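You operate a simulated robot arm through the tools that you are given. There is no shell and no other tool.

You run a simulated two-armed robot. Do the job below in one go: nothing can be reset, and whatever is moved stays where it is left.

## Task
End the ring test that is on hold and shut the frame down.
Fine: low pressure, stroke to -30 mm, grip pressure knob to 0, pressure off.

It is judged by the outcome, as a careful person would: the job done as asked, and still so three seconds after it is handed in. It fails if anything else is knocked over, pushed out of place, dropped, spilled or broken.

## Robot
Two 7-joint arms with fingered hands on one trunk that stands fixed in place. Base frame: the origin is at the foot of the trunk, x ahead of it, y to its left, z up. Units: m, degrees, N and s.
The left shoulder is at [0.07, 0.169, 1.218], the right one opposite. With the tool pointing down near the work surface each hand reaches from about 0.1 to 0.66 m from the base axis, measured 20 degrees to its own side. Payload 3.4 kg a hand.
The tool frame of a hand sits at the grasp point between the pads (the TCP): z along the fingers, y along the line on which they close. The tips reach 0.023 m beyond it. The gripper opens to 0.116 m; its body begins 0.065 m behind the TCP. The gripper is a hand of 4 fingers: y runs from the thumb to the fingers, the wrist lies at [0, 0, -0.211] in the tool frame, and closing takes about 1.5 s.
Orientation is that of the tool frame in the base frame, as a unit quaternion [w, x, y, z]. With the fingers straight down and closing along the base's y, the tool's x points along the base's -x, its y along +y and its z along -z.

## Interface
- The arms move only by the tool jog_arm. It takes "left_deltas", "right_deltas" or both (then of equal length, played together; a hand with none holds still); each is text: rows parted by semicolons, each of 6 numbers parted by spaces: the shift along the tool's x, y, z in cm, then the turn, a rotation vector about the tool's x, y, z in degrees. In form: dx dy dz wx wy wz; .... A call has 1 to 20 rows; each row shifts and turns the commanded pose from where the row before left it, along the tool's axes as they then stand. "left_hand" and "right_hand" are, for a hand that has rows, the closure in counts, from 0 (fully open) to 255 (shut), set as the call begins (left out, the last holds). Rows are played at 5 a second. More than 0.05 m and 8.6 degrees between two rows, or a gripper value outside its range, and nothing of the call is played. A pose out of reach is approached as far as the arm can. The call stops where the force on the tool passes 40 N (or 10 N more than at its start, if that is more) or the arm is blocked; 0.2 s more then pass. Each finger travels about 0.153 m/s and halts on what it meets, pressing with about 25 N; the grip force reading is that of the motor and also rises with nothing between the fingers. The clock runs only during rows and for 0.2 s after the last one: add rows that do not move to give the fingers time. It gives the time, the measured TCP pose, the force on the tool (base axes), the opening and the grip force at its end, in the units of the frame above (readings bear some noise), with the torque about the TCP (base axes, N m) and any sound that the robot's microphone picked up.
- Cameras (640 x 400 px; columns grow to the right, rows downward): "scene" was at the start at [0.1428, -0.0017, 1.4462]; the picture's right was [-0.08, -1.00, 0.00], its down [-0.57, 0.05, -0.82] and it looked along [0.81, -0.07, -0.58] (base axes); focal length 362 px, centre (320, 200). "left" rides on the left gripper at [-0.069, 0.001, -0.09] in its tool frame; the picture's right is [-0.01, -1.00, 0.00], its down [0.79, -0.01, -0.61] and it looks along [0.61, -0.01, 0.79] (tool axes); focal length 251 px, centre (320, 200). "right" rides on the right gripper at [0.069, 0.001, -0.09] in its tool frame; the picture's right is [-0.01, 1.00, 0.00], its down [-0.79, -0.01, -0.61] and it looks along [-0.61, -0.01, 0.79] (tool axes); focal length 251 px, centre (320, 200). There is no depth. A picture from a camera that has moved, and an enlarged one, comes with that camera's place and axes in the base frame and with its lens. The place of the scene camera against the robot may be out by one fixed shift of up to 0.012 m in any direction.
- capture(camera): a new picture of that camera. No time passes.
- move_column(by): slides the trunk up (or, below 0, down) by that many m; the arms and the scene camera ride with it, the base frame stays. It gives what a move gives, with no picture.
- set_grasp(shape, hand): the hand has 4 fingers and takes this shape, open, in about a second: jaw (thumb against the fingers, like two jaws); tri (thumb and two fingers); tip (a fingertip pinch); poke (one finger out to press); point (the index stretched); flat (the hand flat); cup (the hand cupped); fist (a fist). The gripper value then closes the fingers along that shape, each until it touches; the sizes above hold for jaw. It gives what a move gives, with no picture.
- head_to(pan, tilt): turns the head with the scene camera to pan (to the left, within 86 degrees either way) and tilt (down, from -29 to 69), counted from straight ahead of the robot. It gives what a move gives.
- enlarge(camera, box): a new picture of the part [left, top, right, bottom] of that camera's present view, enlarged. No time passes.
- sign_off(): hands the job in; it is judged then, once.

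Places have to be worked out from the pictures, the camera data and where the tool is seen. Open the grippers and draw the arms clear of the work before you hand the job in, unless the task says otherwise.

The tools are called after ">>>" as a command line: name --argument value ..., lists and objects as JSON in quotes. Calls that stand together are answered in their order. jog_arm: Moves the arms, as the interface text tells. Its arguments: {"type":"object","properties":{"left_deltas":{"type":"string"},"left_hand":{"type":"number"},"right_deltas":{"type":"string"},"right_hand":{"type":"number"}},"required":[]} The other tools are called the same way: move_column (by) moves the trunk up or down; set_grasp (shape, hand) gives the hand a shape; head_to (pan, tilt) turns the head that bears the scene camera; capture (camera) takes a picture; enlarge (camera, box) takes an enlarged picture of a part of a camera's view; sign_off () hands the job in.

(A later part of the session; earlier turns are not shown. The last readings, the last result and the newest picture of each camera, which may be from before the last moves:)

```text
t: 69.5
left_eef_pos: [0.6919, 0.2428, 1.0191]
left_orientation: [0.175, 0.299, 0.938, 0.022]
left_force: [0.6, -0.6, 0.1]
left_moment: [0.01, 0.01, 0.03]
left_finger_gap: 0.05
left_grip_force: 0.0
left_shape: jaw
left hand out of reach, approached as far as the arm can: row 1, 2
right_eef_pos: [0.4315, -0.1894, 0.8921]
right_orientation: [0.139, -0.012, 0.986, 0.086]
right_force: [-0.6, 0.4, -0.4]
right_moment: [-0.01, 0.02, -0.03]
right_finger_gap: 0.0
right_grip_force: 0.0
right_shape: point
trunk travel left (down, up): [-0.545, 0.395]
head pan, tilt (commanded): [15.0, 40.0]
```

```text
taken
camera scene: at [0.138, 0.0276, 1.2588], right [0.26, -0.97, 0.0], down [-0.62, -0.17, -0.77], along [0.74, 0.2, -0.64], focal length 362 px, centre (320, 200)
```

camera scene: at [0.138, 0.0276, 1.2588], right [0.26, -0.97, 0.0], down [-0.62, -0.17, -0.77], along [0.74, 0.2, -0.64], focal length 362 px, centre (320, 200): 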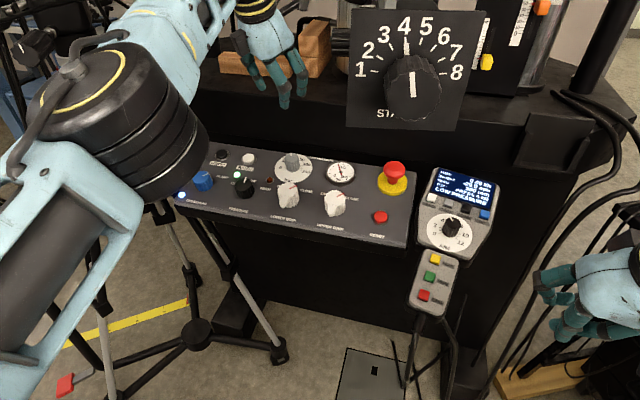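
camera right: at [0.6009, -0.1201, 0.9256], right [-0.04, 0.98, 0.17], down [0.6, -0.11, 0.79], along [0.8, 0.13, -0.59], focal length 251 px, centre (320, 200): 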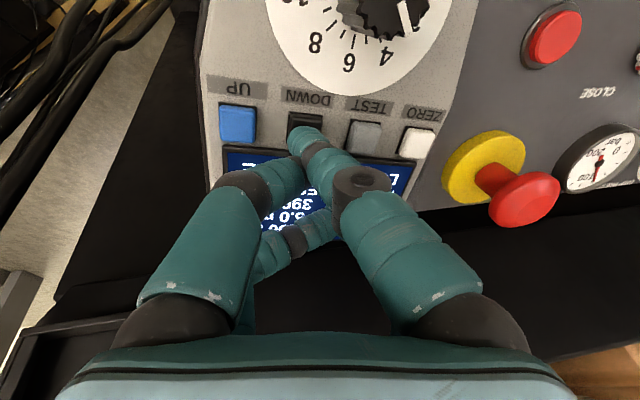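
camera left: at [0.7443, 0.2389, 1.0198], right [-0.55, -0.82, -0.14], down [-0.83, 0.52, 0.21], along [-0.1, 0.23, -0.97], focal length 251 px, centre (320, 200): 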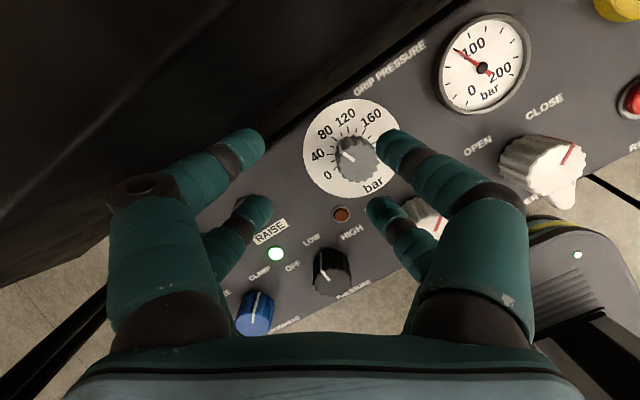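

It still slides on the full-stretch sphere. A wrist joint may be at its limit because of the yaw, so I turn the hand back by 35° and try to retreat again.

>>> jog_arm --left_deltas "0 0 0 0 0 -7; 0 0 0 0 0 -7; 0 0 0 0 0 -7; 0 0 0 0 0 -7; 0 0 0 0 0 -7; 0 0 0 0 0 0"

>>> jog_arm --left_deltas "4 0 -2 0 0 0; 0 0 0 0 0 0"

>>> capture --camera "scene"

```text
t: 70.8
left_eef_pos: [0.6921, 0.2403, 1.0197]
left_orientation: [0.174, 0.003, 0.984, -0.032]
left_force: [0.9, 0.3, -1.0]
left_moment: [0.0, 0.01, 0.02]
left_finger_gap: 0.05
left_grip_force: 0.1
left_shape: jaw
right_eef_pos: [0.4318, -0.1912, 0.8924]
right_orientation: [0.139, -0.011, 0.986, 0.086]
right_force: [-0.6, -0.5, -0.3]
right_moment: [-0.01, -0.02, -0.02]
right_finger_gap: 0.0
right_grip_force: 0.0
right_shape: point
trunk travel left (down, up): [-0.545, 0.395]
head pan, tilt (commanded): [15.0, 40.0]
```

```text
t: 71.5
left_eef_pos: [0.6842, 0.2421, 1.0405]
left_orientation: [0.173, 0.004, 0.984, -0.033]
left_force: [-0.3, -0.1, 0.0]
left_moment: [0.0, 0.0, 0.01]
left_finger_gap: 0.0499
left_grip_force: 0.1
left_shape: jaw
left hand out of reach, approached as far as the arm can: row 1
right_eef_pos: [0.4321, -0.1899, 0.8919]
right_orientation: [0.139, -0.011, 0.986, 0.086]
right_force: [0.2, 0.2, -0.5]
right_moment: [-0.01, -0.01, 0.02]
right_finger_gap: 0.0
right_grip_force: 0.1
right_shape: point
trunk travel left (down, up): [-0.545, 0.395]
head pan, tilt (commanded): [15.0, 40.0]
```

```text
taken
camera scene: at [0.1378, 0.0275, 1.2589], right [0.26, -0.97, 0.0], down [-0.62, -0.17, -0.77], along [0.74, 0.2, -0.64], focal length 362 px, centre (320, 200)
```

scene: 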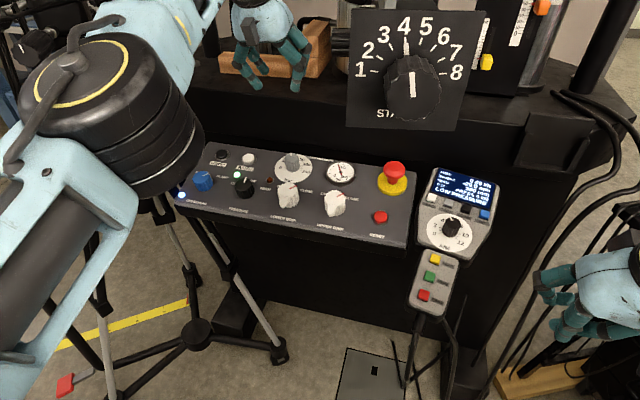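

The elbow disc's axis looks roughly vertical, so sideways motion toward -y should flex it. I swing the hand out to the left first and then sweep it back to the right with a retreat.

>>> jog_arm --left_deltas "0 4.8 0 0 0 0; 0 4.8 0 0 0 0; 1.9 -4.5 -0.4 0 0 0; 1.9 -4.5 -0.4 0 0 0; 1.9 -4.5 -0.4 0 0 0; 0 0 0 0 0 0"

>>> capture --camera "scene"

```text
t: 72.8
left_eef_pos: [0.6807, 0.2075, 1.0519]
left_orientation: [0.175, 0.004, 0.984, -0.033]
left_force: [0.2, 0.5, -0.4]
left_moment: [-0.01, -0.02, -0.03]
left_finger_gap: 0.05
left_grip_force: 0.0
left_shape: jaw
left hand out of reach, approached as far as the arm can: row 2, 3, 4, 5
right_eef_pos: [0.4311, -0.1892, 0.8922]
right_orientation: [0.138, -0.011, 0.987, 0.086]
right_force: [-0.9, 0.5, 0.4]
right_moment: [-0.01, -0.03, -0.02]
right_finger_gap: 0.0
right_grip_force: 0.0
right_shape: point
trunk travel left (down, up): [-0.545, 0.395]
head pan, tilt (commanded): [15.0, 40.0]
```

```text
taken
camera scene: at [0.1374, 0.0285, 1.2589], right [0.26, -0.97, 0.0], down [-0.62, -0.17, -0.77], along [0.74, 0.2, -0.64], focal length 362 px, centre (320, 200)
```

scene: 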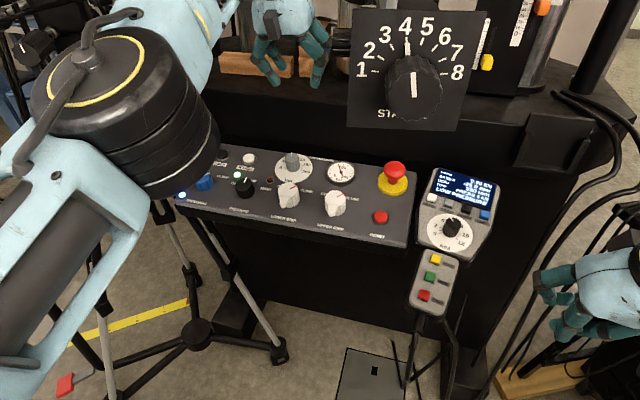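

Still stuck on the sphere. I turn the head left to see the arm's actual posture.

>>> head_to --pan 55 --tilt 25

>>> capture --camera "scene"

>>> capture --camera "left"

```text
t: 73.9
left_eef_pos: [0.6799, 0.2083, 1.0527]
left_orientation: [0.174, 0.004, 0.984, -0.032]
left_force: [0.3, -0.9, -0.1]
left_moment: [-0.01, 0.0, 0.01]
left_finger_gap: 0.0502
left_grip_force: 0.1
left_shape: jaw
right_eef_pos: [0.433, -0.1899, 0.8932]
right_orientation: [0.138, -0.011, 0.987, 0.086]
right_force: [-0.2, 0.3, -0.2]
right_moment: [0.03, -0.04, -0.03]
right_finger_gap: 0.0001
right_grip_force: 0.1
right_shape: point
trunk travel left (down, up): [-0.545, 0.395]
head pan, tilt (commanded): [55.0, 25.0]
```

```text
taken
camera scene: at [0.1081, 0.0809, 1.2822], right [0.82, -0.57, 0.0], down [-0.24, -0.35, -0.91], along [0.52, 0.74, -0.42], focal length 362 px, centre (320, 200)
```

scene: 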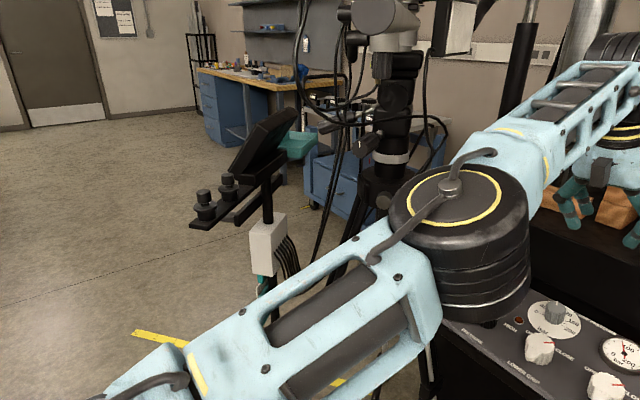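

```text
taken
camera left: at [0.7151, 0.2146, 1.1594], right [-0.01, -1.0, 0.07], down [-0.95, 0.03, 0.3], along [-0.3, -0.06, -0.95], focal length 251 px, centre (320, 200)
```

left: 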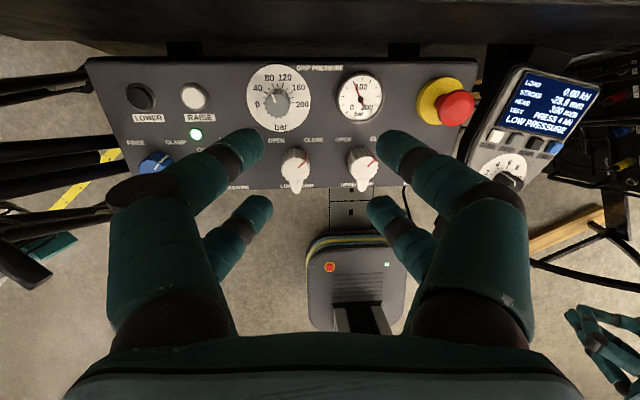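

The arm is nearly straight with a vertical elbow axis. I take the tilt out completely and then command the retreat again.

>>> jog_arm --left_deltas "0 0 0 0 7 0; 0 0 0 0 7 0; 0 0 0 0 6 0; 4.8 0 0 0 0 0; 4.8 0 0 0 0 0; 4.8 0 0 0 0 0; 0 0 0 0 0 0"

>>> capture --camera "scene"

```text
t: 75.5
left_eef_pos: [0.4817, 0.2175, 1.0235]
left_orientation: [0.033, 0.008, 0.999, -0.032]
left_force: [0.1, -0.7, 0.0]
left_moment: [-0.04, 0.02, 0.04]
left_finger_gap: 0.05
left_grip_force: 0.0
left_shape: jaw
left hand out of reach, approached as far as the arm can: row 1, 2, 3, 4
right_eef_pos: [0.4318, -0.1888, 0.8926]
right_orientation: [0.139, -0.011, 0.987, 0.085]
right_force: [0.0, 0.6, -0.1]
right_moment: [0.02, -0.02, -0.02]
right_finger_gap: 0.0
right_grip_force: 0.0
right_shape: point
trunk travel left (down, up): [-0.545, 0.395]
head pan, tilt (commanded): [55.0, 25.0]
```

```text
taken
camera scene: at [0.1085, 0.0824, 1.2821], right [0.82, -0.57, 0.0], down [-0.24, -0.35, -0.91], along [0.52, 0.74, -0.42], focal length 362 px, centre (320, 200)
```

scene: 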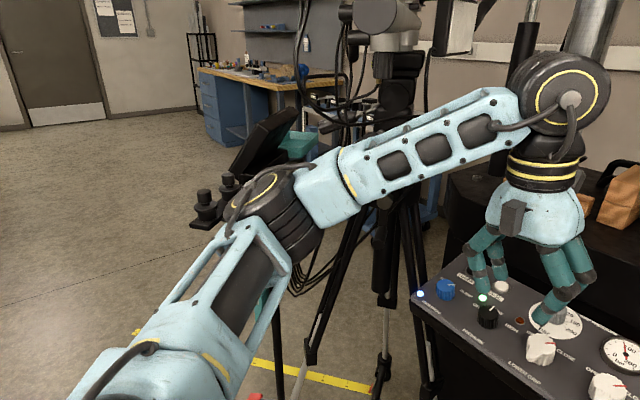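

The elbow is free again at (0.482, 0.218, 1.024). I remove a small residual roll and move to a comfortable spot in front of the panel before tilting anew.

>>> jog_arm --left_deltas "0 0 0 -3.7 0 0; -3.77 1.46 2.37 0 0 0; -3.77 1.46 2.37 0 0 0; -3.77 1.46 2.37 0 0 0; 0 0 0 0 -8 0; 0 0 0 0 -8 0; 0 0 0 0 0 0"

>>> head_to --pan 20 --tilt 38

>>> capture --camera "scene"

>>> capture --camera "left"

```text
t: 77.1
left_eef_pos: [0.5986, 0.2563, 0.9636]
left_orientation: [0.173, 0.009, 0.985, 0.0]
left_force: [0.7, 0.3, -0.3]
left_moment: [-0.01, 0.01, -0.01]
left_finger_gap: 0.05
left_grip_force: 0.0
left_shape: jaw
right_eef_pos: [0.4312, -0.1903, 0.8916]
right_orientation: [0.139, -0.011, 0.986, 0.086]
right_force: [-0.5, -0.7, -0.6]
right_moment: [-0.02, -0.01, 0.01]
right_finger_gap: 0.0
right_grip_force: 0.1
right_shape: point
trunk travel left (down, up): [-0.545, 0.395]
head pan, tilt (commanded): [55.0, 25.0]
```

```text
t: 78.1
left_eef_pos: [0.5984, 0.2569, 0.9633]
left_orientation: [0.171, 0.009, 0.985, -0.001]
left_force: [0.3, 0.1, 0.0]
left_moment: [0.01, 0.02, -0.02]
left_finger_gap: 0.0502
left_grip_force: 0.0
left_shape: jaw
right_eef_pos: [0.4318, -0.1902, 0.8941]
right_orientation: [0.138, -0.011, 0.987, 0.087]
right_force: [0.1, 0.3, -1.0]
right_moment: [-0.01, 0.04, -0.01]
right_finger_gap: 0.0
right_grip_force: 0.1
right_shape: point
trunk travel left (down, up): [-0.545, 0.395]
head pan, tilt (commanded): [20.0, 38.0]
```

```text
taken
camera scene: at [0.1362, 0.035, 1.262], right [0.34, -0.94, 0.0], down [-0.58, -0.21, -0.79], along [0.74, 0.27, -0.62], focal length 362 px, centre (320, 200)
```

scene: 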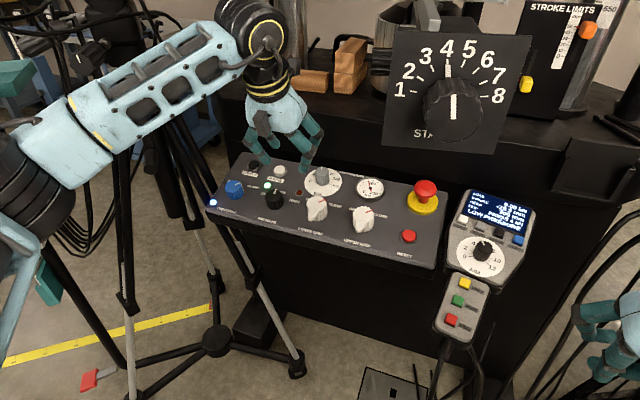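

```text
taken
camera left: at [0.6341, 0.2564, 1.0703], right [-0.01, -1.0, 0.0], down [-0.95, 0.01, 0.3], along [-0.3, 0.0, -0.95], focal length 251 px, centre (320, 200)
```

left: 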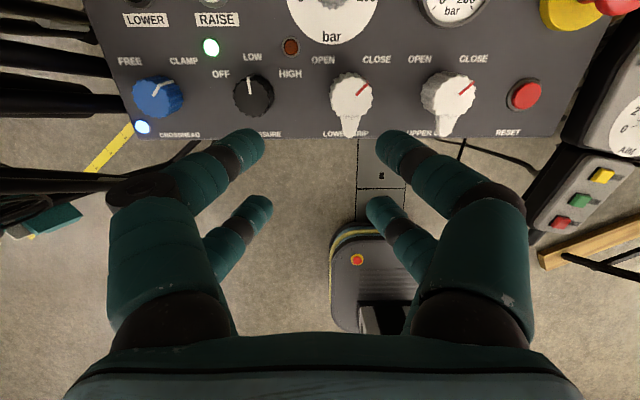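

No limits flagged at 20° tilt. I add the rest of the tilt to 28° and turn +30° about the panel normal, still clear of everything.

>>> jog_arm --left_deltas "0 0 0 0 -8.2 0; 0 0 0 1.68 0 7.31; 0 0 0 1.68 0 7.31; 0 0 0 1.68 0 7.31; 0 0 0 1.68 0 7.31; 0 0 0 0 0 0"

>>> capture --camera "left"

```text
t: 79.5
left_eef_pos: [0.5977, 0.2575, 0.9647]
left_orientation: [0.233, 0.268, 0.935, 0.003]
left_force: [-1.0, -0.3, 0.8]
left_moment: [-0.02, 0.0, 0.0]
left_finger_gap: 0.0501
left_grip_force: 0.0
left_shape: jaw
right_eef_pos: [0.4319, -0.1901, 0.8929]
right_orientation: [0.139, -0.012, 0.986, 0.086]
right_force: [0.1, -0.2, -0.2]
right_moment: [-0.01, -0.03, 0.0]
right_finger_gap: 0.0001
right_grip_force: 0.0
right_shape: point
trunk travel left (down, up): [-0.545, 0.395]
head pan, tilt (commanded): [20.0, 38.0]
```

```text
taken
camera left: at [0.6113, 0.2337, 1.0729], right [-0.49, -0.86, -0.13], down [-0.86, 0.46, 0.2], along [-0.11, 0.21, -0.97], focal length 251 px, centre (320, 200)
```

left: 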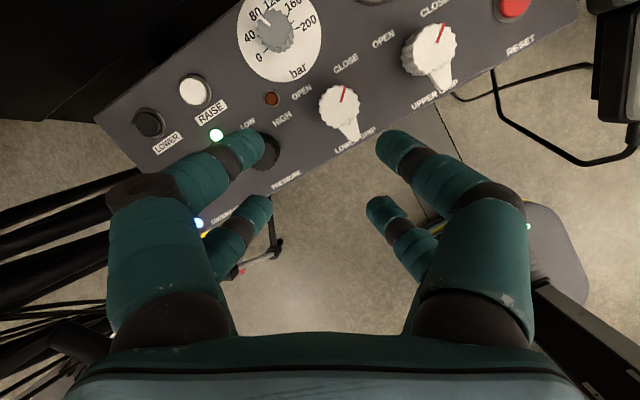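

That orientation is reachable here. I advance to about 5.5 cm above gripping height over the grip-pressure knob.

>>> jog_arm --left_deltas "-1.71 1.33 3.77 0 0 0; -1.71 1.33 3.77 0 0 0; -1.71 1.33 3.77 0 0 0; 0 0 0 0 0 0"

>>> capture --camera "left"

>>> enlarge --camera "left" --box '[240, 40, 400, 180]'

>>> enlarge --camera "scene" --box '[240, 90, 400, 230]'

```text
t: 80.5
left_eef_pos: [0.7055, 0.2523, 0.8916]
left_orientation: [0.234, 0.267, 0.935, 0.004]
left_force: [0.2, 0.2, 0.0]
left_moment: [0.0, -0.02, -0.02]
left_finger_gap: 0.0499
left_grip_force: 0.0
left_shape: jaw
right_eef_pos: [0.4303, -0.1895, 0.8937]
right_orientation: [0.139, -0.011, 0.986, 0.087]
right_force: [-0.3, 0.5, -0.1]
right_moment: [0.02, -0.01, -0.01]
right_finger_gap: 0.0
right_grip_force: 0.1
right_shape: point
trunk travel left (down, up): [-0.545, 0.395]
head pan, tilt (commanded): [20.0, 38.0]
```

```text
taken
camera left: at [0.7195, 0.2291, 1.0005], right [-0.49, -0.86, -0.13], down [-0.86, 0.46, 0.19], along [-0.11, 0.21, -0.97], focal length 251 px, centre (320, 200)
```

left: 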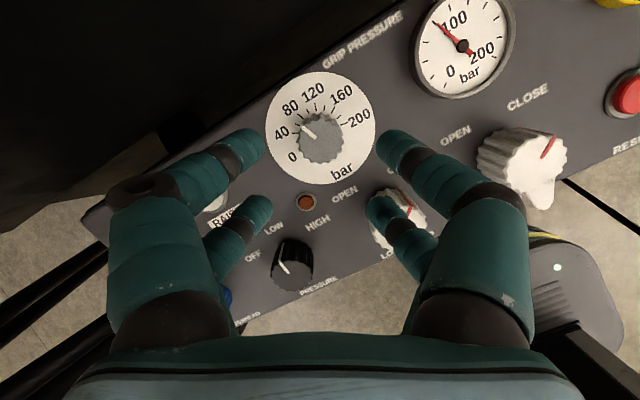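

```text
2.86 times, centred on (320, 110) of left
camera zoom: at [0.7195, 0.2291, 1.0005], right [-0.49, -0.86, -0.13], down [-0.86, 0.46, 0.19], along [-0.11, 0.21, -0.97], focal length 718 px, centre (320, 457)
```

zoom: 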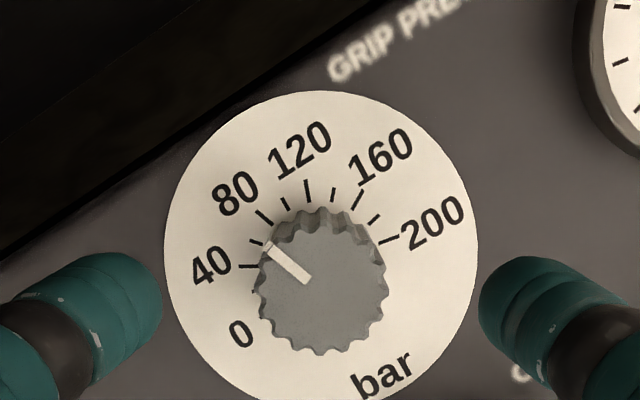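

```text
2.86 times, centred on (320, 160) of scene
camera zoom: at [0.1355, 0.0355, 1.262], right [0.34, -0.94, 0.0], down [-0.58, -0.21, -0.79], along [0.74, 0.27, -0.62], focal length 1034 px, centre (320, 314)
```

zoom: 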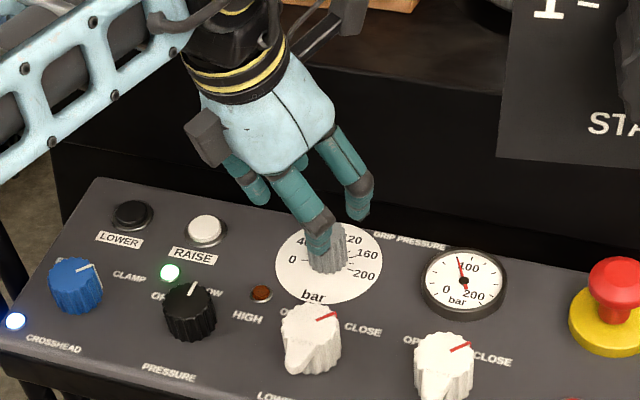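

The close view fixes the knob axis at base (0.745, 0.242, 0.811), about 96° of turn from 80 to 0. I descend along the panel normal to gripping height.

>>> jog_arm --left_deltas "0.34 0 1.34 0 0 0; 0.34 0 1.34 0 0 0; 0.34 0 1.34 0 0 0; 0 0 0 0 0 0"

>>> capture --camera "left"

>>> enlarge --camera "scene" --box '[240, 90, 400, 230]'

```text
t: 81.5
left_eef_pos: [0.7166, 0.2542, 0.8499]
left_orientation: [0.232, 0.266, 0.935, 0.004]
left_force: [0.1, 1.1, 0.4]
left_moment: [-0.02, 0.0, 0.0]
left_finger_gap: 0.05
left_grip_force: 0.1
left_shape: jaw
right_eef_pos: [0.4313, -0.1906, 0.8923]
right_orientation: [0.139, -0.011, 0.986, 0.087]
right_force: [-0.5, 0.1, -0.3]
right_moment: [0.0, 0.02, -0.01]
right_finger_gap: 0.0002
right_grip_force: 0.0
right_shape: point
trunk travel left (down, up): [-0.545, 0.395]
head pan, tilt (commanded): [20.0, 38.0]
```

```text
taken
camera left: at [0.7294, 0.2302, 0.9585], right [-0.49, -0.86, -0.13], down [-0.86, 0.46, 0.19], along [-0.11, 0.21, -0.97], focal length 251 px, centre (320, 200)
```

left: 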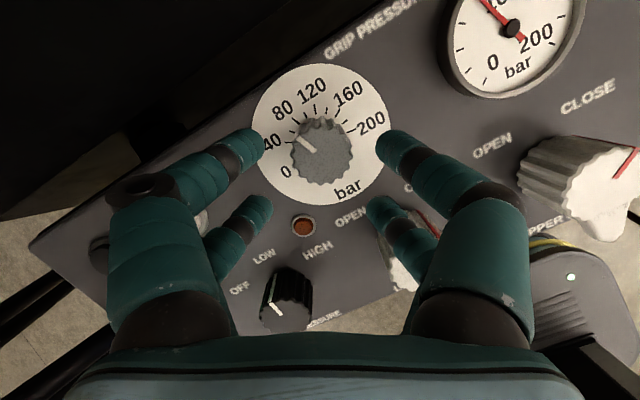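

```text
2.86 times, centred on (320, 160) of scene
camera zoom: at [0.1361, 0.0349, 1.262], right [0.34, -0.94, 0.0], down [-0.58, -0.21, -0.79], along [0.74, 0.27, -0.62], focal length 1034 px, centre (320, 314)
```

zoom: 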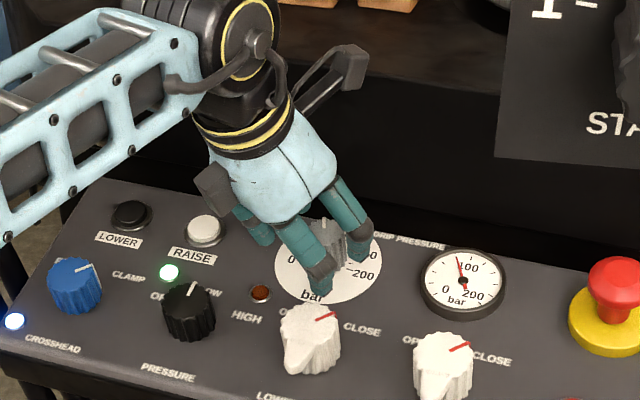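

The knob sits between the front fingers. I go down the last 1.3 cm and then close.

>>> jog_arm --left_deltas "0.15 0 0.65 0 0 0; 0.15 0 0.65 0 0 0; 0 0 0 0 0 0"

>>> capture --camera "left"

```text
t: 82.3
left_eef_pos: [0.7192, 0.2531, 0.8353]
left_orientation: [0.232, 0.267, 0.935, 0.004]
left_force: [0.5, -0.2, 0.4]
left_moment: [0.04, 0.01, 0.01]
left_finger_gap: 0.0501
left_grip_force: 0.0
left_shape: jaw
right_eef_pos: [0.4324, -0.1895, 0.8935]
right_orientation: [0.139, -0.011, 0.987, 0.086]
right_force: [-0.6, 0.7, 0.2]
right_moment: [-0.01, 0.01, 0.0]
right_finger_gap: 0.0
right_grip_force: 0.1
right_shape: point
trunk travel left (down, up): [-0.545, 0.395]
head pan, tilt (commanded): [20.0, 38.0]
```

```text
taken
camera left: at [0.7331, 0.2295, 0.9454], right [-0.49, -0.86, -0.13], down [-0.86, 0.46, 0.2], along [-0.11, 0.21, -0.97], focal length 251 px, centre (320, 200)
```

left: 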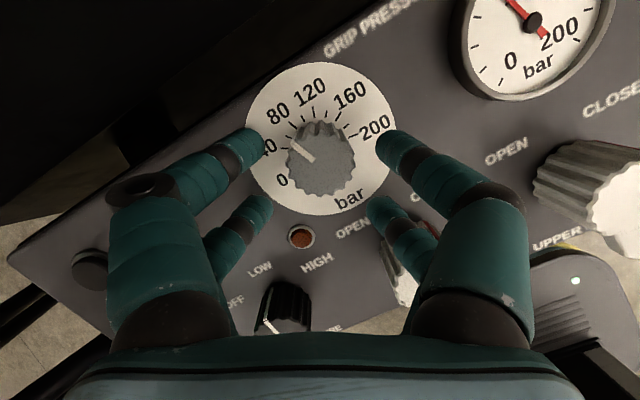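

Aligned. I close on the knob with the front pair.

>>> jog_arm --left_deltas "0 0 0 0 0 0; 0 0 0 0 0 0; 0 0 0 0 0 0; 0 0 0 0 0 0; 0 0 0 0 0 0" --left_hand 255

>>> capture --camera "left"

```text
t: 83.5
left_eef_pos: [0.7207, 0.2516, 0.8364]
left_orientation: [0.233, 0.267, 0.935, 0.004]
left_force: [3.2, -1.7, -0.4]
left_moment: [-0.01, -0.01, 0.04]
left_finger_gap: 0.0107
left_grip_force: 24.8
left_shape: jaw
right_eef_pos: [0.432, -0.1902, 0.8924]
right_orientation: [0.139, -0.011, 0.987, 0.086]
right_force: [0.3, -0.2, 1.2]
right_moment: [-0.01, 0.0, -0.03]
right_finger_gap: 0.0
right_grip_force: 0.1
right_shape: point
trunk travel left (down, up): [-0.545, 0.395]
head pan, tilt (commanded): [20.0, 38.0]
```

```text
taken
camera left: at [0.7336, 0.229, 0.9453], right [-0.49, -0.86, -0.13], down [-0.86, 0.46, 0.2], along [-0.11, 0.21, -0.97], focal length 251 px, centre (320, 200)
```

left: 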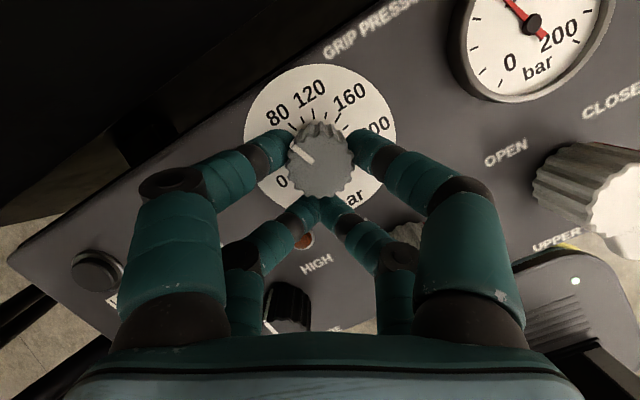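

The front pair pinches the knob squarely. I turn 18° counter-clockwise about the knob's axis and check that it follows.

>>> jog_arm --left_deltas "-0.01 -0.21 0 -1.35 0 -5.85; -0.01 -0.21 0 -1.35 0 -5.85; -0.01 -0.21 0 -1.35 0 -5.85; 0 0 0 0 0 0"

>>> capture --camera "left"

```text
t: 84.5
left_eef_pos: [0.7184, 0.2478, 0.8355]
left_orientation: [0.24, 0.112, 0.964, 0.0]
left_force: [8.6, 2.7, 0.9]
left_moment: [0.04, -0.06, 0.08]
left_finger_gap: 0.0104
left_grip_force: 25.1
left_shape: jaw
right_eef_pos: [0.4333, -0.1884, 0.8932]
right_orientation: [0.138, -0.011, 0.987, 0.086]
right_force: [-0.7, 0.3, -0.1]
right_moment: [-0.02, 0.0, 0.0]
right_finger_gap: 0.0
right_grip_force: 0.0
right_shape: point
trunk travel left (down, up): [-0.545, 0.395]
head pan, tilt (commanded): [20.0, 38.0]
```

```text
taken
camera left: at [0.7368, 0.2377, 0.9462], right [-0.21, -0.98, -0.05], down [-0.97, 0.2, 0.17], along [-0.16, 0.08, -0.98], focal length 251 px, centre (320, 200)
```

left: 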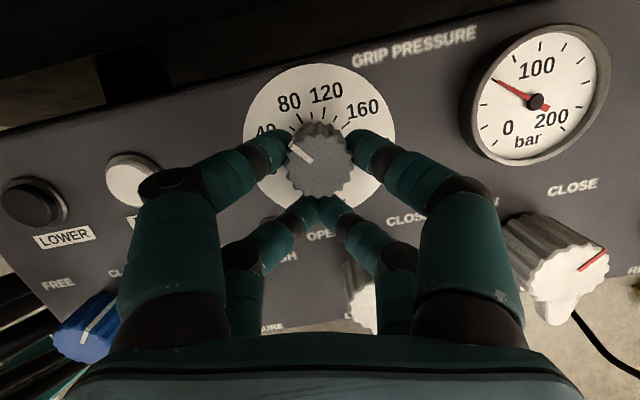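

The pointer and gauge follow. I continue 40° more.

>>> jog_arm --left_deltas "-0.04 -0.28 0 -1.8 0 -7.8; -0.04 -0.28 0 -1.8 0 -7.8; -0.04 -0.28 0 -1.8 0 -7.8; -0.04 -0.28 0 -1.8 0 -7.8; -0.04 -0.28 0 -1.8 0 -7.8; 0 0 0 0 0 0"

>>> capture --camera "left"

```text
t: 85.9
left_eef_pos: [0.7192, 0.2363, 0.8357]
left_orientation: [0.233, -0.237, 0.943, -0.005]
left_force: [4.8, 11.1, -0.5]
left_moment: [0.12, -0.01, 0.14]
left_finger_gap: 0.0096
left_grip_force: 24.9
left_shape: jaw
right_eef_pos: [0.4314, -0.187, 0.8929]
right_orientation: [0.139, -0.012, 0.987, 0.086]
right_force: [-1.1, -0.6, 0.0]
right_moment: [0.04, 0.0, 0.0]
right_finger_gap: 0.0003
right_grip_force: 0.0
right_shape: point
trunk travel left (down, up): [-0.545, 0.395]
head pan, tilt (commanded): [20.0, 38.0]
```

```text
taken
camera left: at [0.7347, 0.2579, 0.9457], right [0.45, -0.88, 0.12], down [-0.89, -0.42, 0.19], along [-0.12, -0.2, -0.97], focal length 251 px, centre (320, 200)
```

left: 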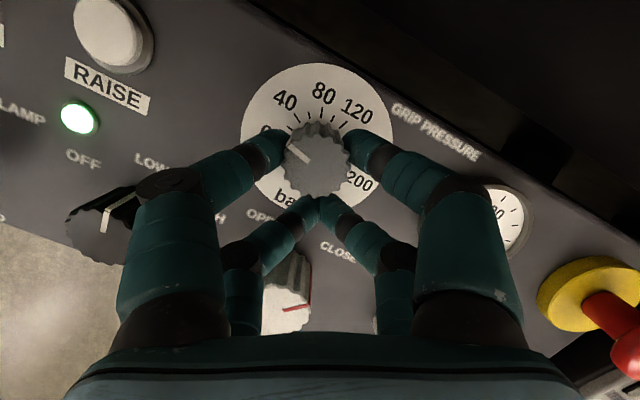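

About 20–25 bar now. I go 12° further, then release to re-grip for the remainder.

>>> jog_arm --left_deltas "-0.02 -0.21 0 -1.35 0 -5.85; -0.02 -0.21 0 -1.35 0 -5.85; 0 0 0 0 0 0"

>>> jog_arm --left_deltas "0 0 0 0 0 0; 0 0 0 0 0 0; 0 0 0 0 0 0; 0 0 0 0 0 0" --left_hand 145

>>> capture --camera "left"

```text
t: 86.7
left_eef_pos: [0.7226, 0.2337, 0.8371]
left_orientation: [0.226, -0.336, 0.914, -0.008]
left_force: [-0.8, 12.9, -0.4]
left_moment: [0.17, 0.09, 0.19]
left_finger_gap: 0.0094
left_grip_force: 25.0
left_shape: jaw
right_eef_pos: [0.4314, -0.1861, 0.8915]
right_orientation: [0.139, -0.011, 0.987, 0.085]
right_force: [0.7, 0.1, -0.6]
right_moment: [-0.01, 0.0, -0.01]
right_finger_gap: 0.0
right_grip_force: 0.0
right_shape: point
trunk travel left (down, up): [-0.545, 0.395]
head pan, tilt (commanded): [20.0, 38.0]
```

```text
t: 87.7
left_eef_pos: [0.722, 0.2297, 0.838]
left_orientation: [0.227, -0.334, 0.915, -0.007]
left_force: [-0.4, 0.0, 0.3]
left_moment: [0.01, -0.02, -0.01]
left_finger_gap: 0.0494
left_grip_force: 0.2
left_shape: jaw
right_eef_pos: [0.4318, -0.1896, 0.893]
right_orientation: [0.139, -0.011, 0.987, 0.086]
right_force: [0.2, 1.3, 0.5]
right_moment: [-0.03, -0.02, 0.02]
right_finger_gap: 0.0
right_grip_force: 0.0
right_shape: point
trunk travel left (down, up): [-0.545, 0.395]
head pan, tilt (commanded): [20.0, 38.0]
```

```text
taken
camera left: at [0.7326, 0.2594, 0.9463], right [0.61, -0.77, 0.17], down [-0.79, -0.58, 0.22], along [-0.07, -0.27, -0.96], focal length 251 px, centre (320, 200)
```

left: 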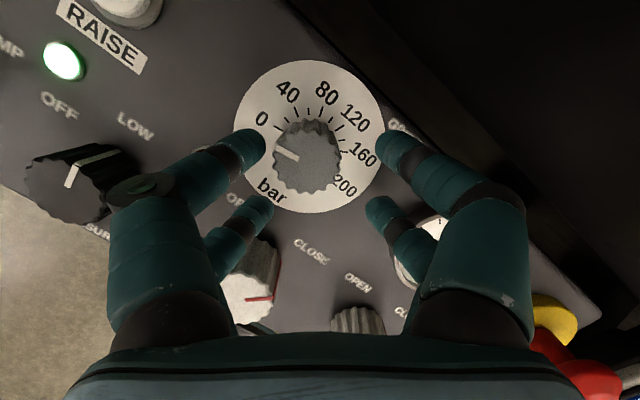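

Released. I enlarge to see how far the pointer is from 0.

>>> enlarge --camera "left" --box '[220, 50, 400, 220]'

>>> enlarge --camera "scene" --box '[240, 90, 400, 230]'

```text
2.35 times, centred on (310, 135) of left
camera zoom: at [0.7326, 0.2594, 0.9463], right [0.61, -0.77, 0.17], down [-0.79, -0.58, 0.22], along [-0.07, -0.27, -0.96], focal length 592 px, centre (344, 353)
```

zoom: 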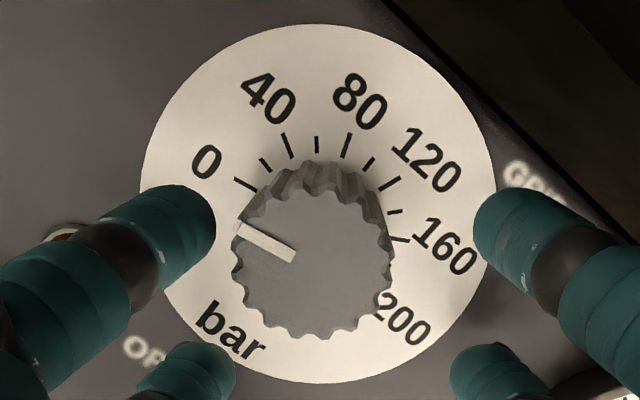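

```text
2.86 times, centred on (320, 160) of scene
camera zoom: at [0.1362, 0.0345, 1.262], right [0.34, -0.94, 0.0], down [-0.58, -0.21, -0.79], along [0.74, 0.27, -0.62], focal length 1034 px, centre (320, 314)
```

zoom: 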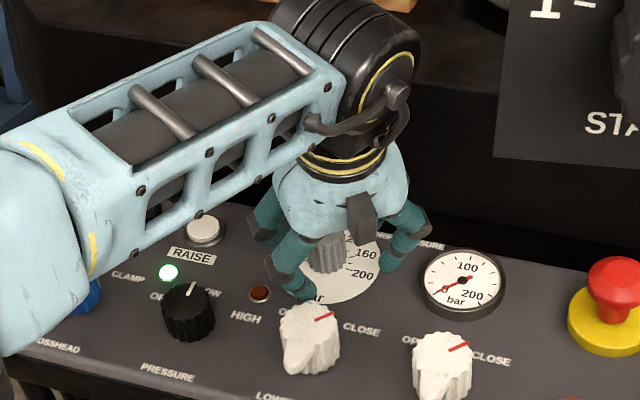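

The gauge needle has dropped to 0 and the pointer looks close to 0. I lift the hand along the panel normal to see the dial without obstruction.

>>> jog_arm --left_deltas "-0.4 0 -1.6 0 0 0; -0.4 0 -1.6 0 0 0; -0.4 0 -1.6 0 0 0; 0 0 0 0 0 0"

>>> enlarge --camera "left" --box '[220, 30, 400, 200]'

>>> capture --camera "left"

>>> enlarge --camera "scene" --box '[280, 140, 400, 230]'

```text
t: 88.7
left_eef_pos: [0.7117, 0.2309, 0.8863]
left_orientation: [0.228, -0.334, 0.915, -0.007]
left_force: [0.2, 0.2, -0.1]
left_moment: [0.0, -0.01, -0.03]
left_finger_gap: 0.0495
left_grip_force: 0.1
left_shape: jaw
right_eef_pos: [0.4308, -0.1901, 0.8926]
right_orientation: [0.139, -0.012, 0.987, 0.086]
right_force: [-0.5, 0.5, 0.9]
right_moment: [0.0, -0.02, 0.01]
right_finger_gap: 0.0001
right_grip_force: 0.1
right_shape: point
trunk travel left (down, up): [-0.545, 0.395]
head pan, tilt (commanded): [20.0, 38.0]
```

```text
2.35 times, centred on (310, 115) of left
camera zoom: at [0.7215, 0.2602, 0.9945], right [0.62, -0.77, 0.17], down [-0.79, -0.58, 0.22], along [-0.07, -0.27, -0.96], focal length 592 px, centre (344, 400)
```

zoom: 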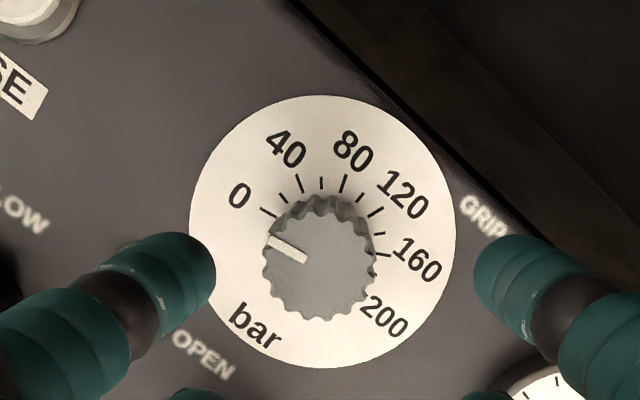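

```text
taken
camera left: at [0.7215, 0.2602, 0.9945], right [0.62, -0.77, 0.17], down [-0.79, -0.58, 0.22], along [-0.07, -0.27, -0.96], focal length 251 px, centre (320, 200)
```

left: 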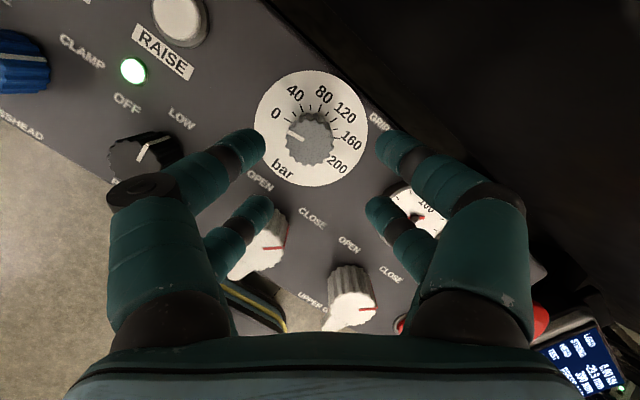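

```text
4.44 times, centred on (340, 185) of scene
camera zoom: at [0.1365, 0.035, 1.2619], right [0.34, -0.94, 0.0], down [-0.58, -0.21, -0.79], along [0.74, 0.27, -0.62], focal length 1608 px, centre (231, 267)
```

zoom: 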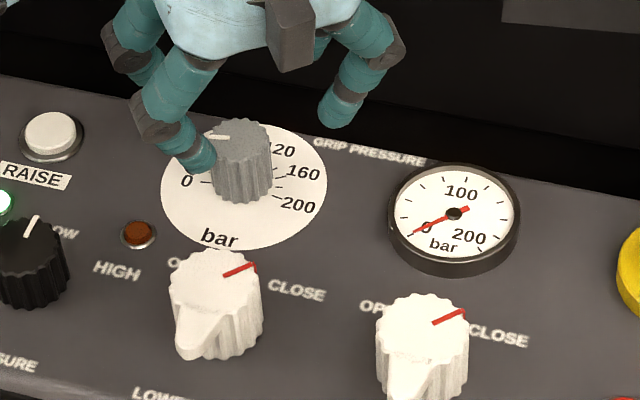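

The pointer is roughly at 0 but I want certainty. I zoom harder on the pointer, ticks and the gauge.

>>> enlarge --camera "left" --box '[265, 75, 355, 175]'

>>> enlarge --camera "scene" --box '[345, 165, 395, 205]'

>>> enlarge --camera "scene" --box '[310, 150, 360, 190]'

```text
4.00 times, centred on (310, 125) of left
camera zoom: at [0.7215, 0.2602, 0.9945], right [0.62, -0.77, 0.17], down [-0.79, -0.58, 0.22], along [-0.07, -0.27, -0.96], focal length 1006 px, centre (360, 500)
```

zoom: 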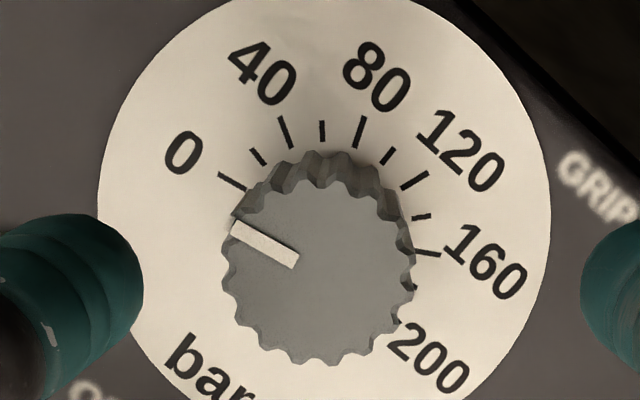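

```text
10.00 times, centred on (370, 185) of scene
camera zoom: at [0.1365, 0.035, 1.2619], right [0.34, -0.94, 0.0], down [-0.58, -0.21, -0.79], along [0.74, 0.27, -0.62], focal length 3619 px, centre (-180, 350)
```

zoom: 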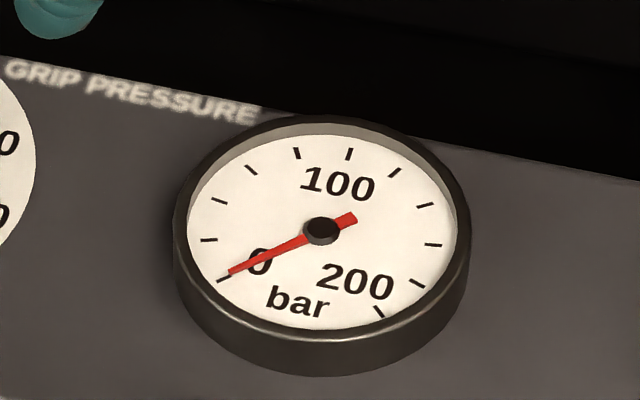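

```text
10.00 times, centred on (335, 170) of scene
camera zoom: at [0.1365, 0.035, 1.2619], right [0.34, -0.94, 0.0], down [-0.58, -0.21, -0.79], along [0.74, 0.27, -0.62], focal length 3619 px, centre (170, 500)
```

zoom: 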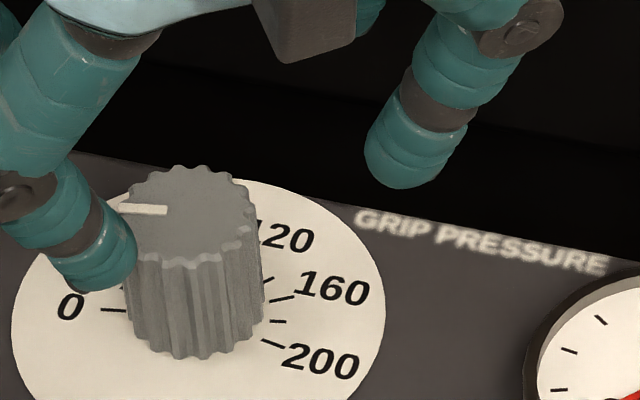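

Pointer and 0 tick are parallel in both views and the gauge rests at its 0 mark, so grip pressure is at 0. Now the pressure knob to OFF: I back away up and left, turn the hand to +25° yaw and take the tilt back to 15°.

>>> jog_arm --left_deltas "-0.24 3.3 -2.74 0 0 0; -0.24 3.3 -2.74 0 0 0; -0.24 3.3 -2.74 0 0 0; 0 0 0 1.82 0 7.9; 0 0 0 1.82 0 7.9; 0 0 0 1.82 0 7.9; 0 0 0 1.82 0 7.9; 0 0 0 1.82 0 7.9; 0 0 0 1.82 0 7.9; 0 0 0 1.82 0 7.9; 0 0 0 1.82 0 7.9; 0 0 0 0 6.5 0; 0 0 0 0 6.5 0; 0 0 0 0 0 0"

>>> capture --camera "left"

>>> capture --camera "scene"

```text
t: 91.7
left_eef_pos: [0.6204, 0.2992, 0.9466]
left_orientation: [0.127, 0.22, 0.967, 0.028]
left_force: [-0.1, -0.1, -0.4]
left_moment: [-0.02, 0.01, 0.0]
left_finger_gap: 0.0496
left_grip_force: 0.1
left_shape: jaw
right_eef_pos: [0.4316, -0.1895, 0.8931]
right_orientation: [0.14, -0.011, 0.986, 0.086]
right_force: [0.6, -0.1, 0.8]
right_moment: [0.02, -0.01, -0.01]
right_finger_gap: 0.0
right_grip_force: 0.1
right_shape: point
trunk travel left (down, up): [-0.545, 0.395]
head pan, tilt (commanded): [20.0, 38.0]
```

```text
taken
camera left: at [0.6584, 0.2708, 1.0477], right [-0.41, -0.9, -0.11], down [-0.85, 0.34, 0.4], along [-0.33, 0.26, -0.91], focal length 251 px, centre (320, 200)
```

left: 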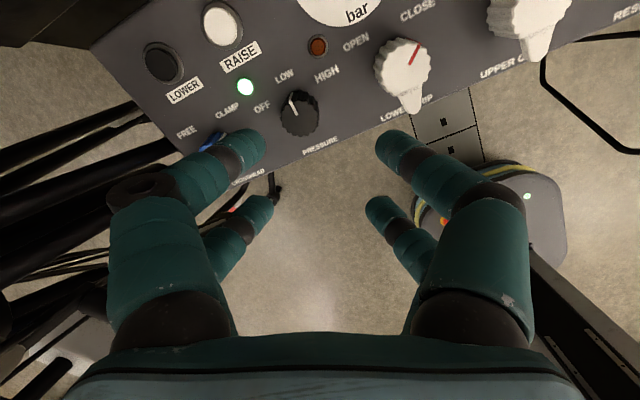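

```text
taken
camera scene: at [0.1359, 0.0354, 1.262], right [0.34, -0.94, 0.0], down [-0.58, -0.21, -0.79], along [0.74, 0.27, -0.62], focal length 362 px, centre (320, 200)
```

scene: 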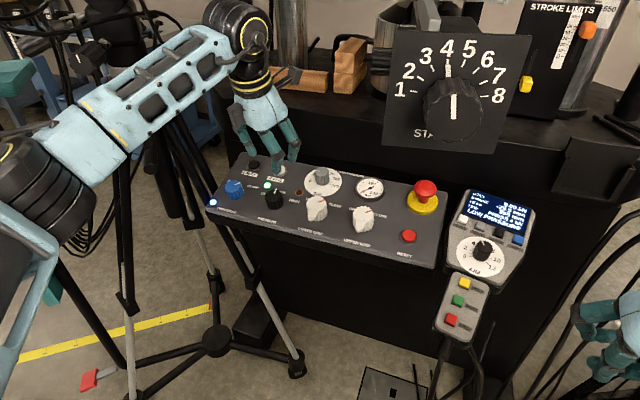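

I move over the pressure knob as before, to about 4 cm above gripping height.

>>> jog_arm --left_deltas "0.33 0.62 3 0 0 0; 0.33 0.62 3 0 0 0; 0.33 0.62 3 0 0 0; 0 0 0 0 0 0" --left_hand 141

>>> capture --camera "left"

```text
t: 92.7
left_eef_pos: [0.6411, 0.321, 0.8596]
left_orientation: [0.126, 0.221, 0.967, 0.028]
left_force: [0.3, -0.3, 0.1]
left_moment: [0.01, 0.0, 0.01]
left_finger_gap: 0.0513
left_grip_force: 0.1
left_shape: jaw
right_eef_pos: [0.4313, -0.1898, 0.893]
right_orientation: [0.138, -0.011, 0.987, 0.086]
right_force: [0.0, -0.8, 0.4]
right_moment: [-0.01, -0.02, 0.01]
right_finger_gap: 0.0002
right_grip_force: 0.0
right_shape: point
trunk travel left (down, up): [-0.545, 0.395]
head pan, tilt (commanded): [20.0, 38.0]
```

```text
taken
camera left: at [0.6785, 0.2917, 0.9617], right [-0.41, -0.9, -0.11], down [-0.85, 0.34, 0.4], along [-0.33, 0.26, -0.91], focal length 251 px, centre (320, 200)
```

left: 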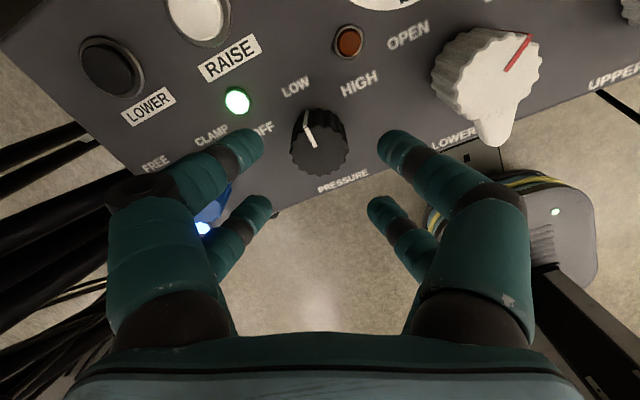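

Alignment matches the first time. I descend 4.2 cm and close the jaw on the knob.

>>> jog_arm --left_deltas "0 0 1.4 0 0 0; 0 0 1 0 0 0; 0 0 1 0 0 0; 0 0 0.8 0 0 0; 0 0 0 0 0 0"

>>> jog_arm --left_deltas "0 0 0 0 0 0; 0 0 0 0 0 0; 0 0 0 0 0 0; 0 0 0 0 0 0; 0 0 0 0 0 0" --left_hand 255

>>> capture --camera "left"

```text
t: 93.9
left_eef_pos: [0.6541, 0.3216, 0.8185]
left_orientation: [0.127, 0.22, 0.967, 0.028]
left_force: [0.2, 0.2, 0.1]
left_moment: [0.01, 0.0, -0.01]
left_finger_gap: 0.0512
left_grip_force: 0.0
left_shape: jaw
right_eef_pos: [0.4311, -0.19, 0.8931]
right_orientation: [0.138, -0.012, 0.986, 0.087]
right_force: [0.1, -0.2, -0.8]
right_moment: [0.0, -0.01, -0.02]
right_finger_gap: 0.0
right_grip_force: 0.1
right_shape: point
trunk travel left (down, up): [-0.545, 0.395]
head pan, tilt (commanded): [20.0, 38.0]
```

```text
t: 95.1
left_eef_pos: [0.6535, 0.3223, 0.8169]
left_orientation: [0.127, 0.22, 0.967, 0.028]
left_force: [3.5, 5.0, -1.2]
left_moment: [0.1, 0.06, 0.01]
left_finger_gap: 0.0075
left_grip_force: 24.9
left_shape: jaw
right_eef_pos: [0.4324, -0.1883, 0.8924]
right_orientation: [0.138, -0.011, 0.987, 0.086]
right_force: [-0.4, 0.1, -0.4]
right_moment: [-0.02, 0.0, 0.0]
right_finger_gap: 0.0001
right_grip_force: 0.1
right_shape: point
trunk travel left (down, up): [-0.545, 0.395]
head pan, tilt (commanded): [20.0, 38.0]
```

```text
taken
camera left: at [0.692, 0.2934, 0.9199], right [-0.41, -0.91, -0.11], down [-0.85, 0.34, 0.4], along [-0.33, 0.26, -0.91], focal length 251 px, centre (320, 200)
```

left: 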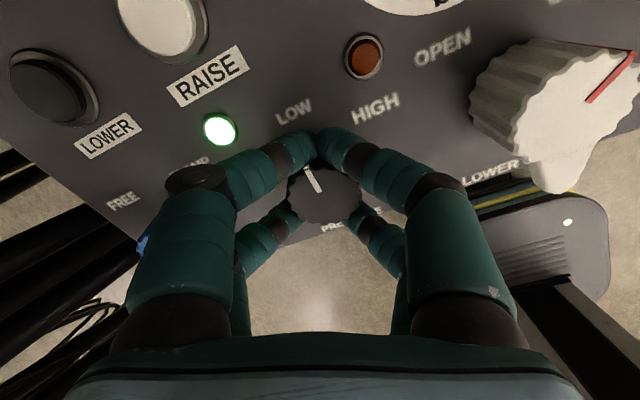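

The knob is held. I turn it 50° counter-clockwise toward OFF in small steps.

>>> jog_arm --left_deltas "0 0 0 0 0 -6.3; 0 0 0 0 0 -6.3; 0 0 0 0 0 -6.3; 0 0 0 0 0 -6.3; 0 0 0 0 0 -6.3; 0 0 0 0 0 -6.3; 0 0 0 0 0 -6.3; 0 0 0 0 0 -6.3; 0 0 0 0 0 0"

>>> capture --camera "left"

```text
t: 97.1
left_eef_pos: [0.6533, 0.3235, 0.8178]
left_orientation: [0.126, -0.214, 0.968, -0.03]
left_force: [-9.5, 12.1, -6.8]
left_moment: [0.23, 0.3, 0.03]
left_finger_gap: 0.0068
left_grip_force: 25.2
left_shape: jaw
right_eef_pos: [0.4302, -0.1867, 0.892]
right_orientation: [0.138, -0.01, 0.987, 0.084]
right_force: [0.3, 0.2, 1.1]
right_moment: [0.01, 0.02, -0.01]
right_finger_gap: 0.0002
right_grip_force: 0.2
right_shape: point
trunk travel left (down, up): [-0.545, 0.395]
head pan, tilt (commanded): [20.0, 38.0]
```

```text
taken
camera left: at [0.691, 0.3524, 0.9198], right [0.41, -0.9, 0.11], down [-0.85, -0.34, 0.4], along [-0.33, -0.26, -0.91], focal length 251 px, centre (320, 200)
```

left: 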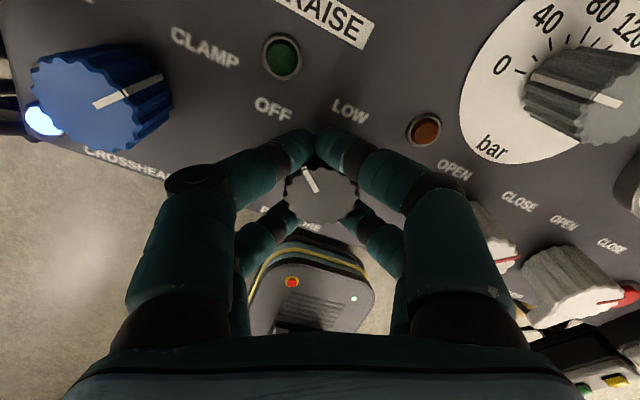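

Both pressure lamps are out and the pointer points at OFF. I release and lift off.

>>> jog_arm --left_deltas "0 0 0 0 0 0; 0 0 0 0 0 0; 0 0 0 0 0 0; 0 0 -2 0 0 0; 0 0 -3 0 0 0; 0 0 -4 0 0 0; 0 0 -4 0 0 0; 0 0 0 0 0 0" --left_hand 141

>>> capture --camera "left"

>>> enlarge --camera "scene" --box '[430, 180, 550, 290]'

```text
t: 98.9
left_eef_pos: [0.6164, 0.3209, 0.9462]
left_orientation: [0.127, -0.212, 0.969, -0.029]
left_force: [-0.3, 0.8, -0.6]
left_moment: [-0.01, -0.02, 0.01]
left_finger_gap: 0.0517
left_grip_force: 0.3
left_shape: jaw
right_eef_pos: [0.4318, -0.1888, 0.8928]
right_orientation: [0.139, -0.011, 0.986, 0.086]
right_force: [-0.4, 0.5, 1.1]
right_moment: [-0.03, 0.03, -0.01]
right_finger_gap: 0.0001
right_grip_force: 0.1
right_shape: point
trunk travel left (down, up): [-0.545, 0.395]
head pan, tilt (commanded): [20.0, 38.0]
```

```text
taken
camera left: at [0.655, 0.3504, 1.0475], right [0.41, -0.9, 0.11], down [-0.85, -0.34, 0.4], along [-0.33, -0.26, -0.91], focal length 251 px, centre (320, 200)
```

left: 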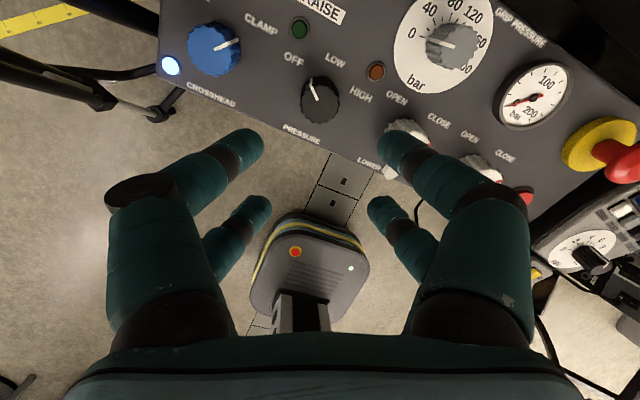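

```text
3.64 times, centred on (490, 235) of scene
camera zoom: at [0.1368, 0.0352, 1.2619], right [0.34, -0.94, 0.0], down [-0.58, -0.21, -0.79], along [0.74, 0.27, -0.62], focal length 1316 px, centre (-298, 73)
```

zoom: 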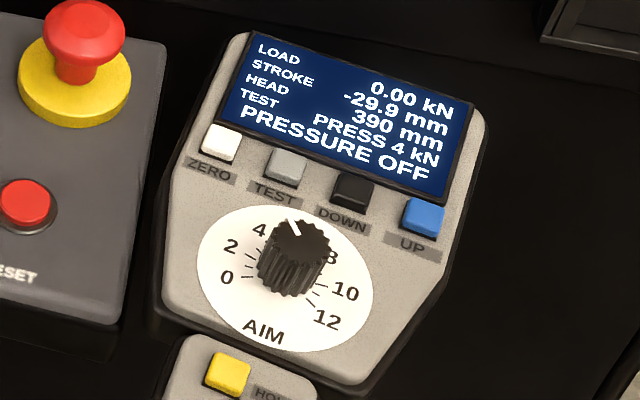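

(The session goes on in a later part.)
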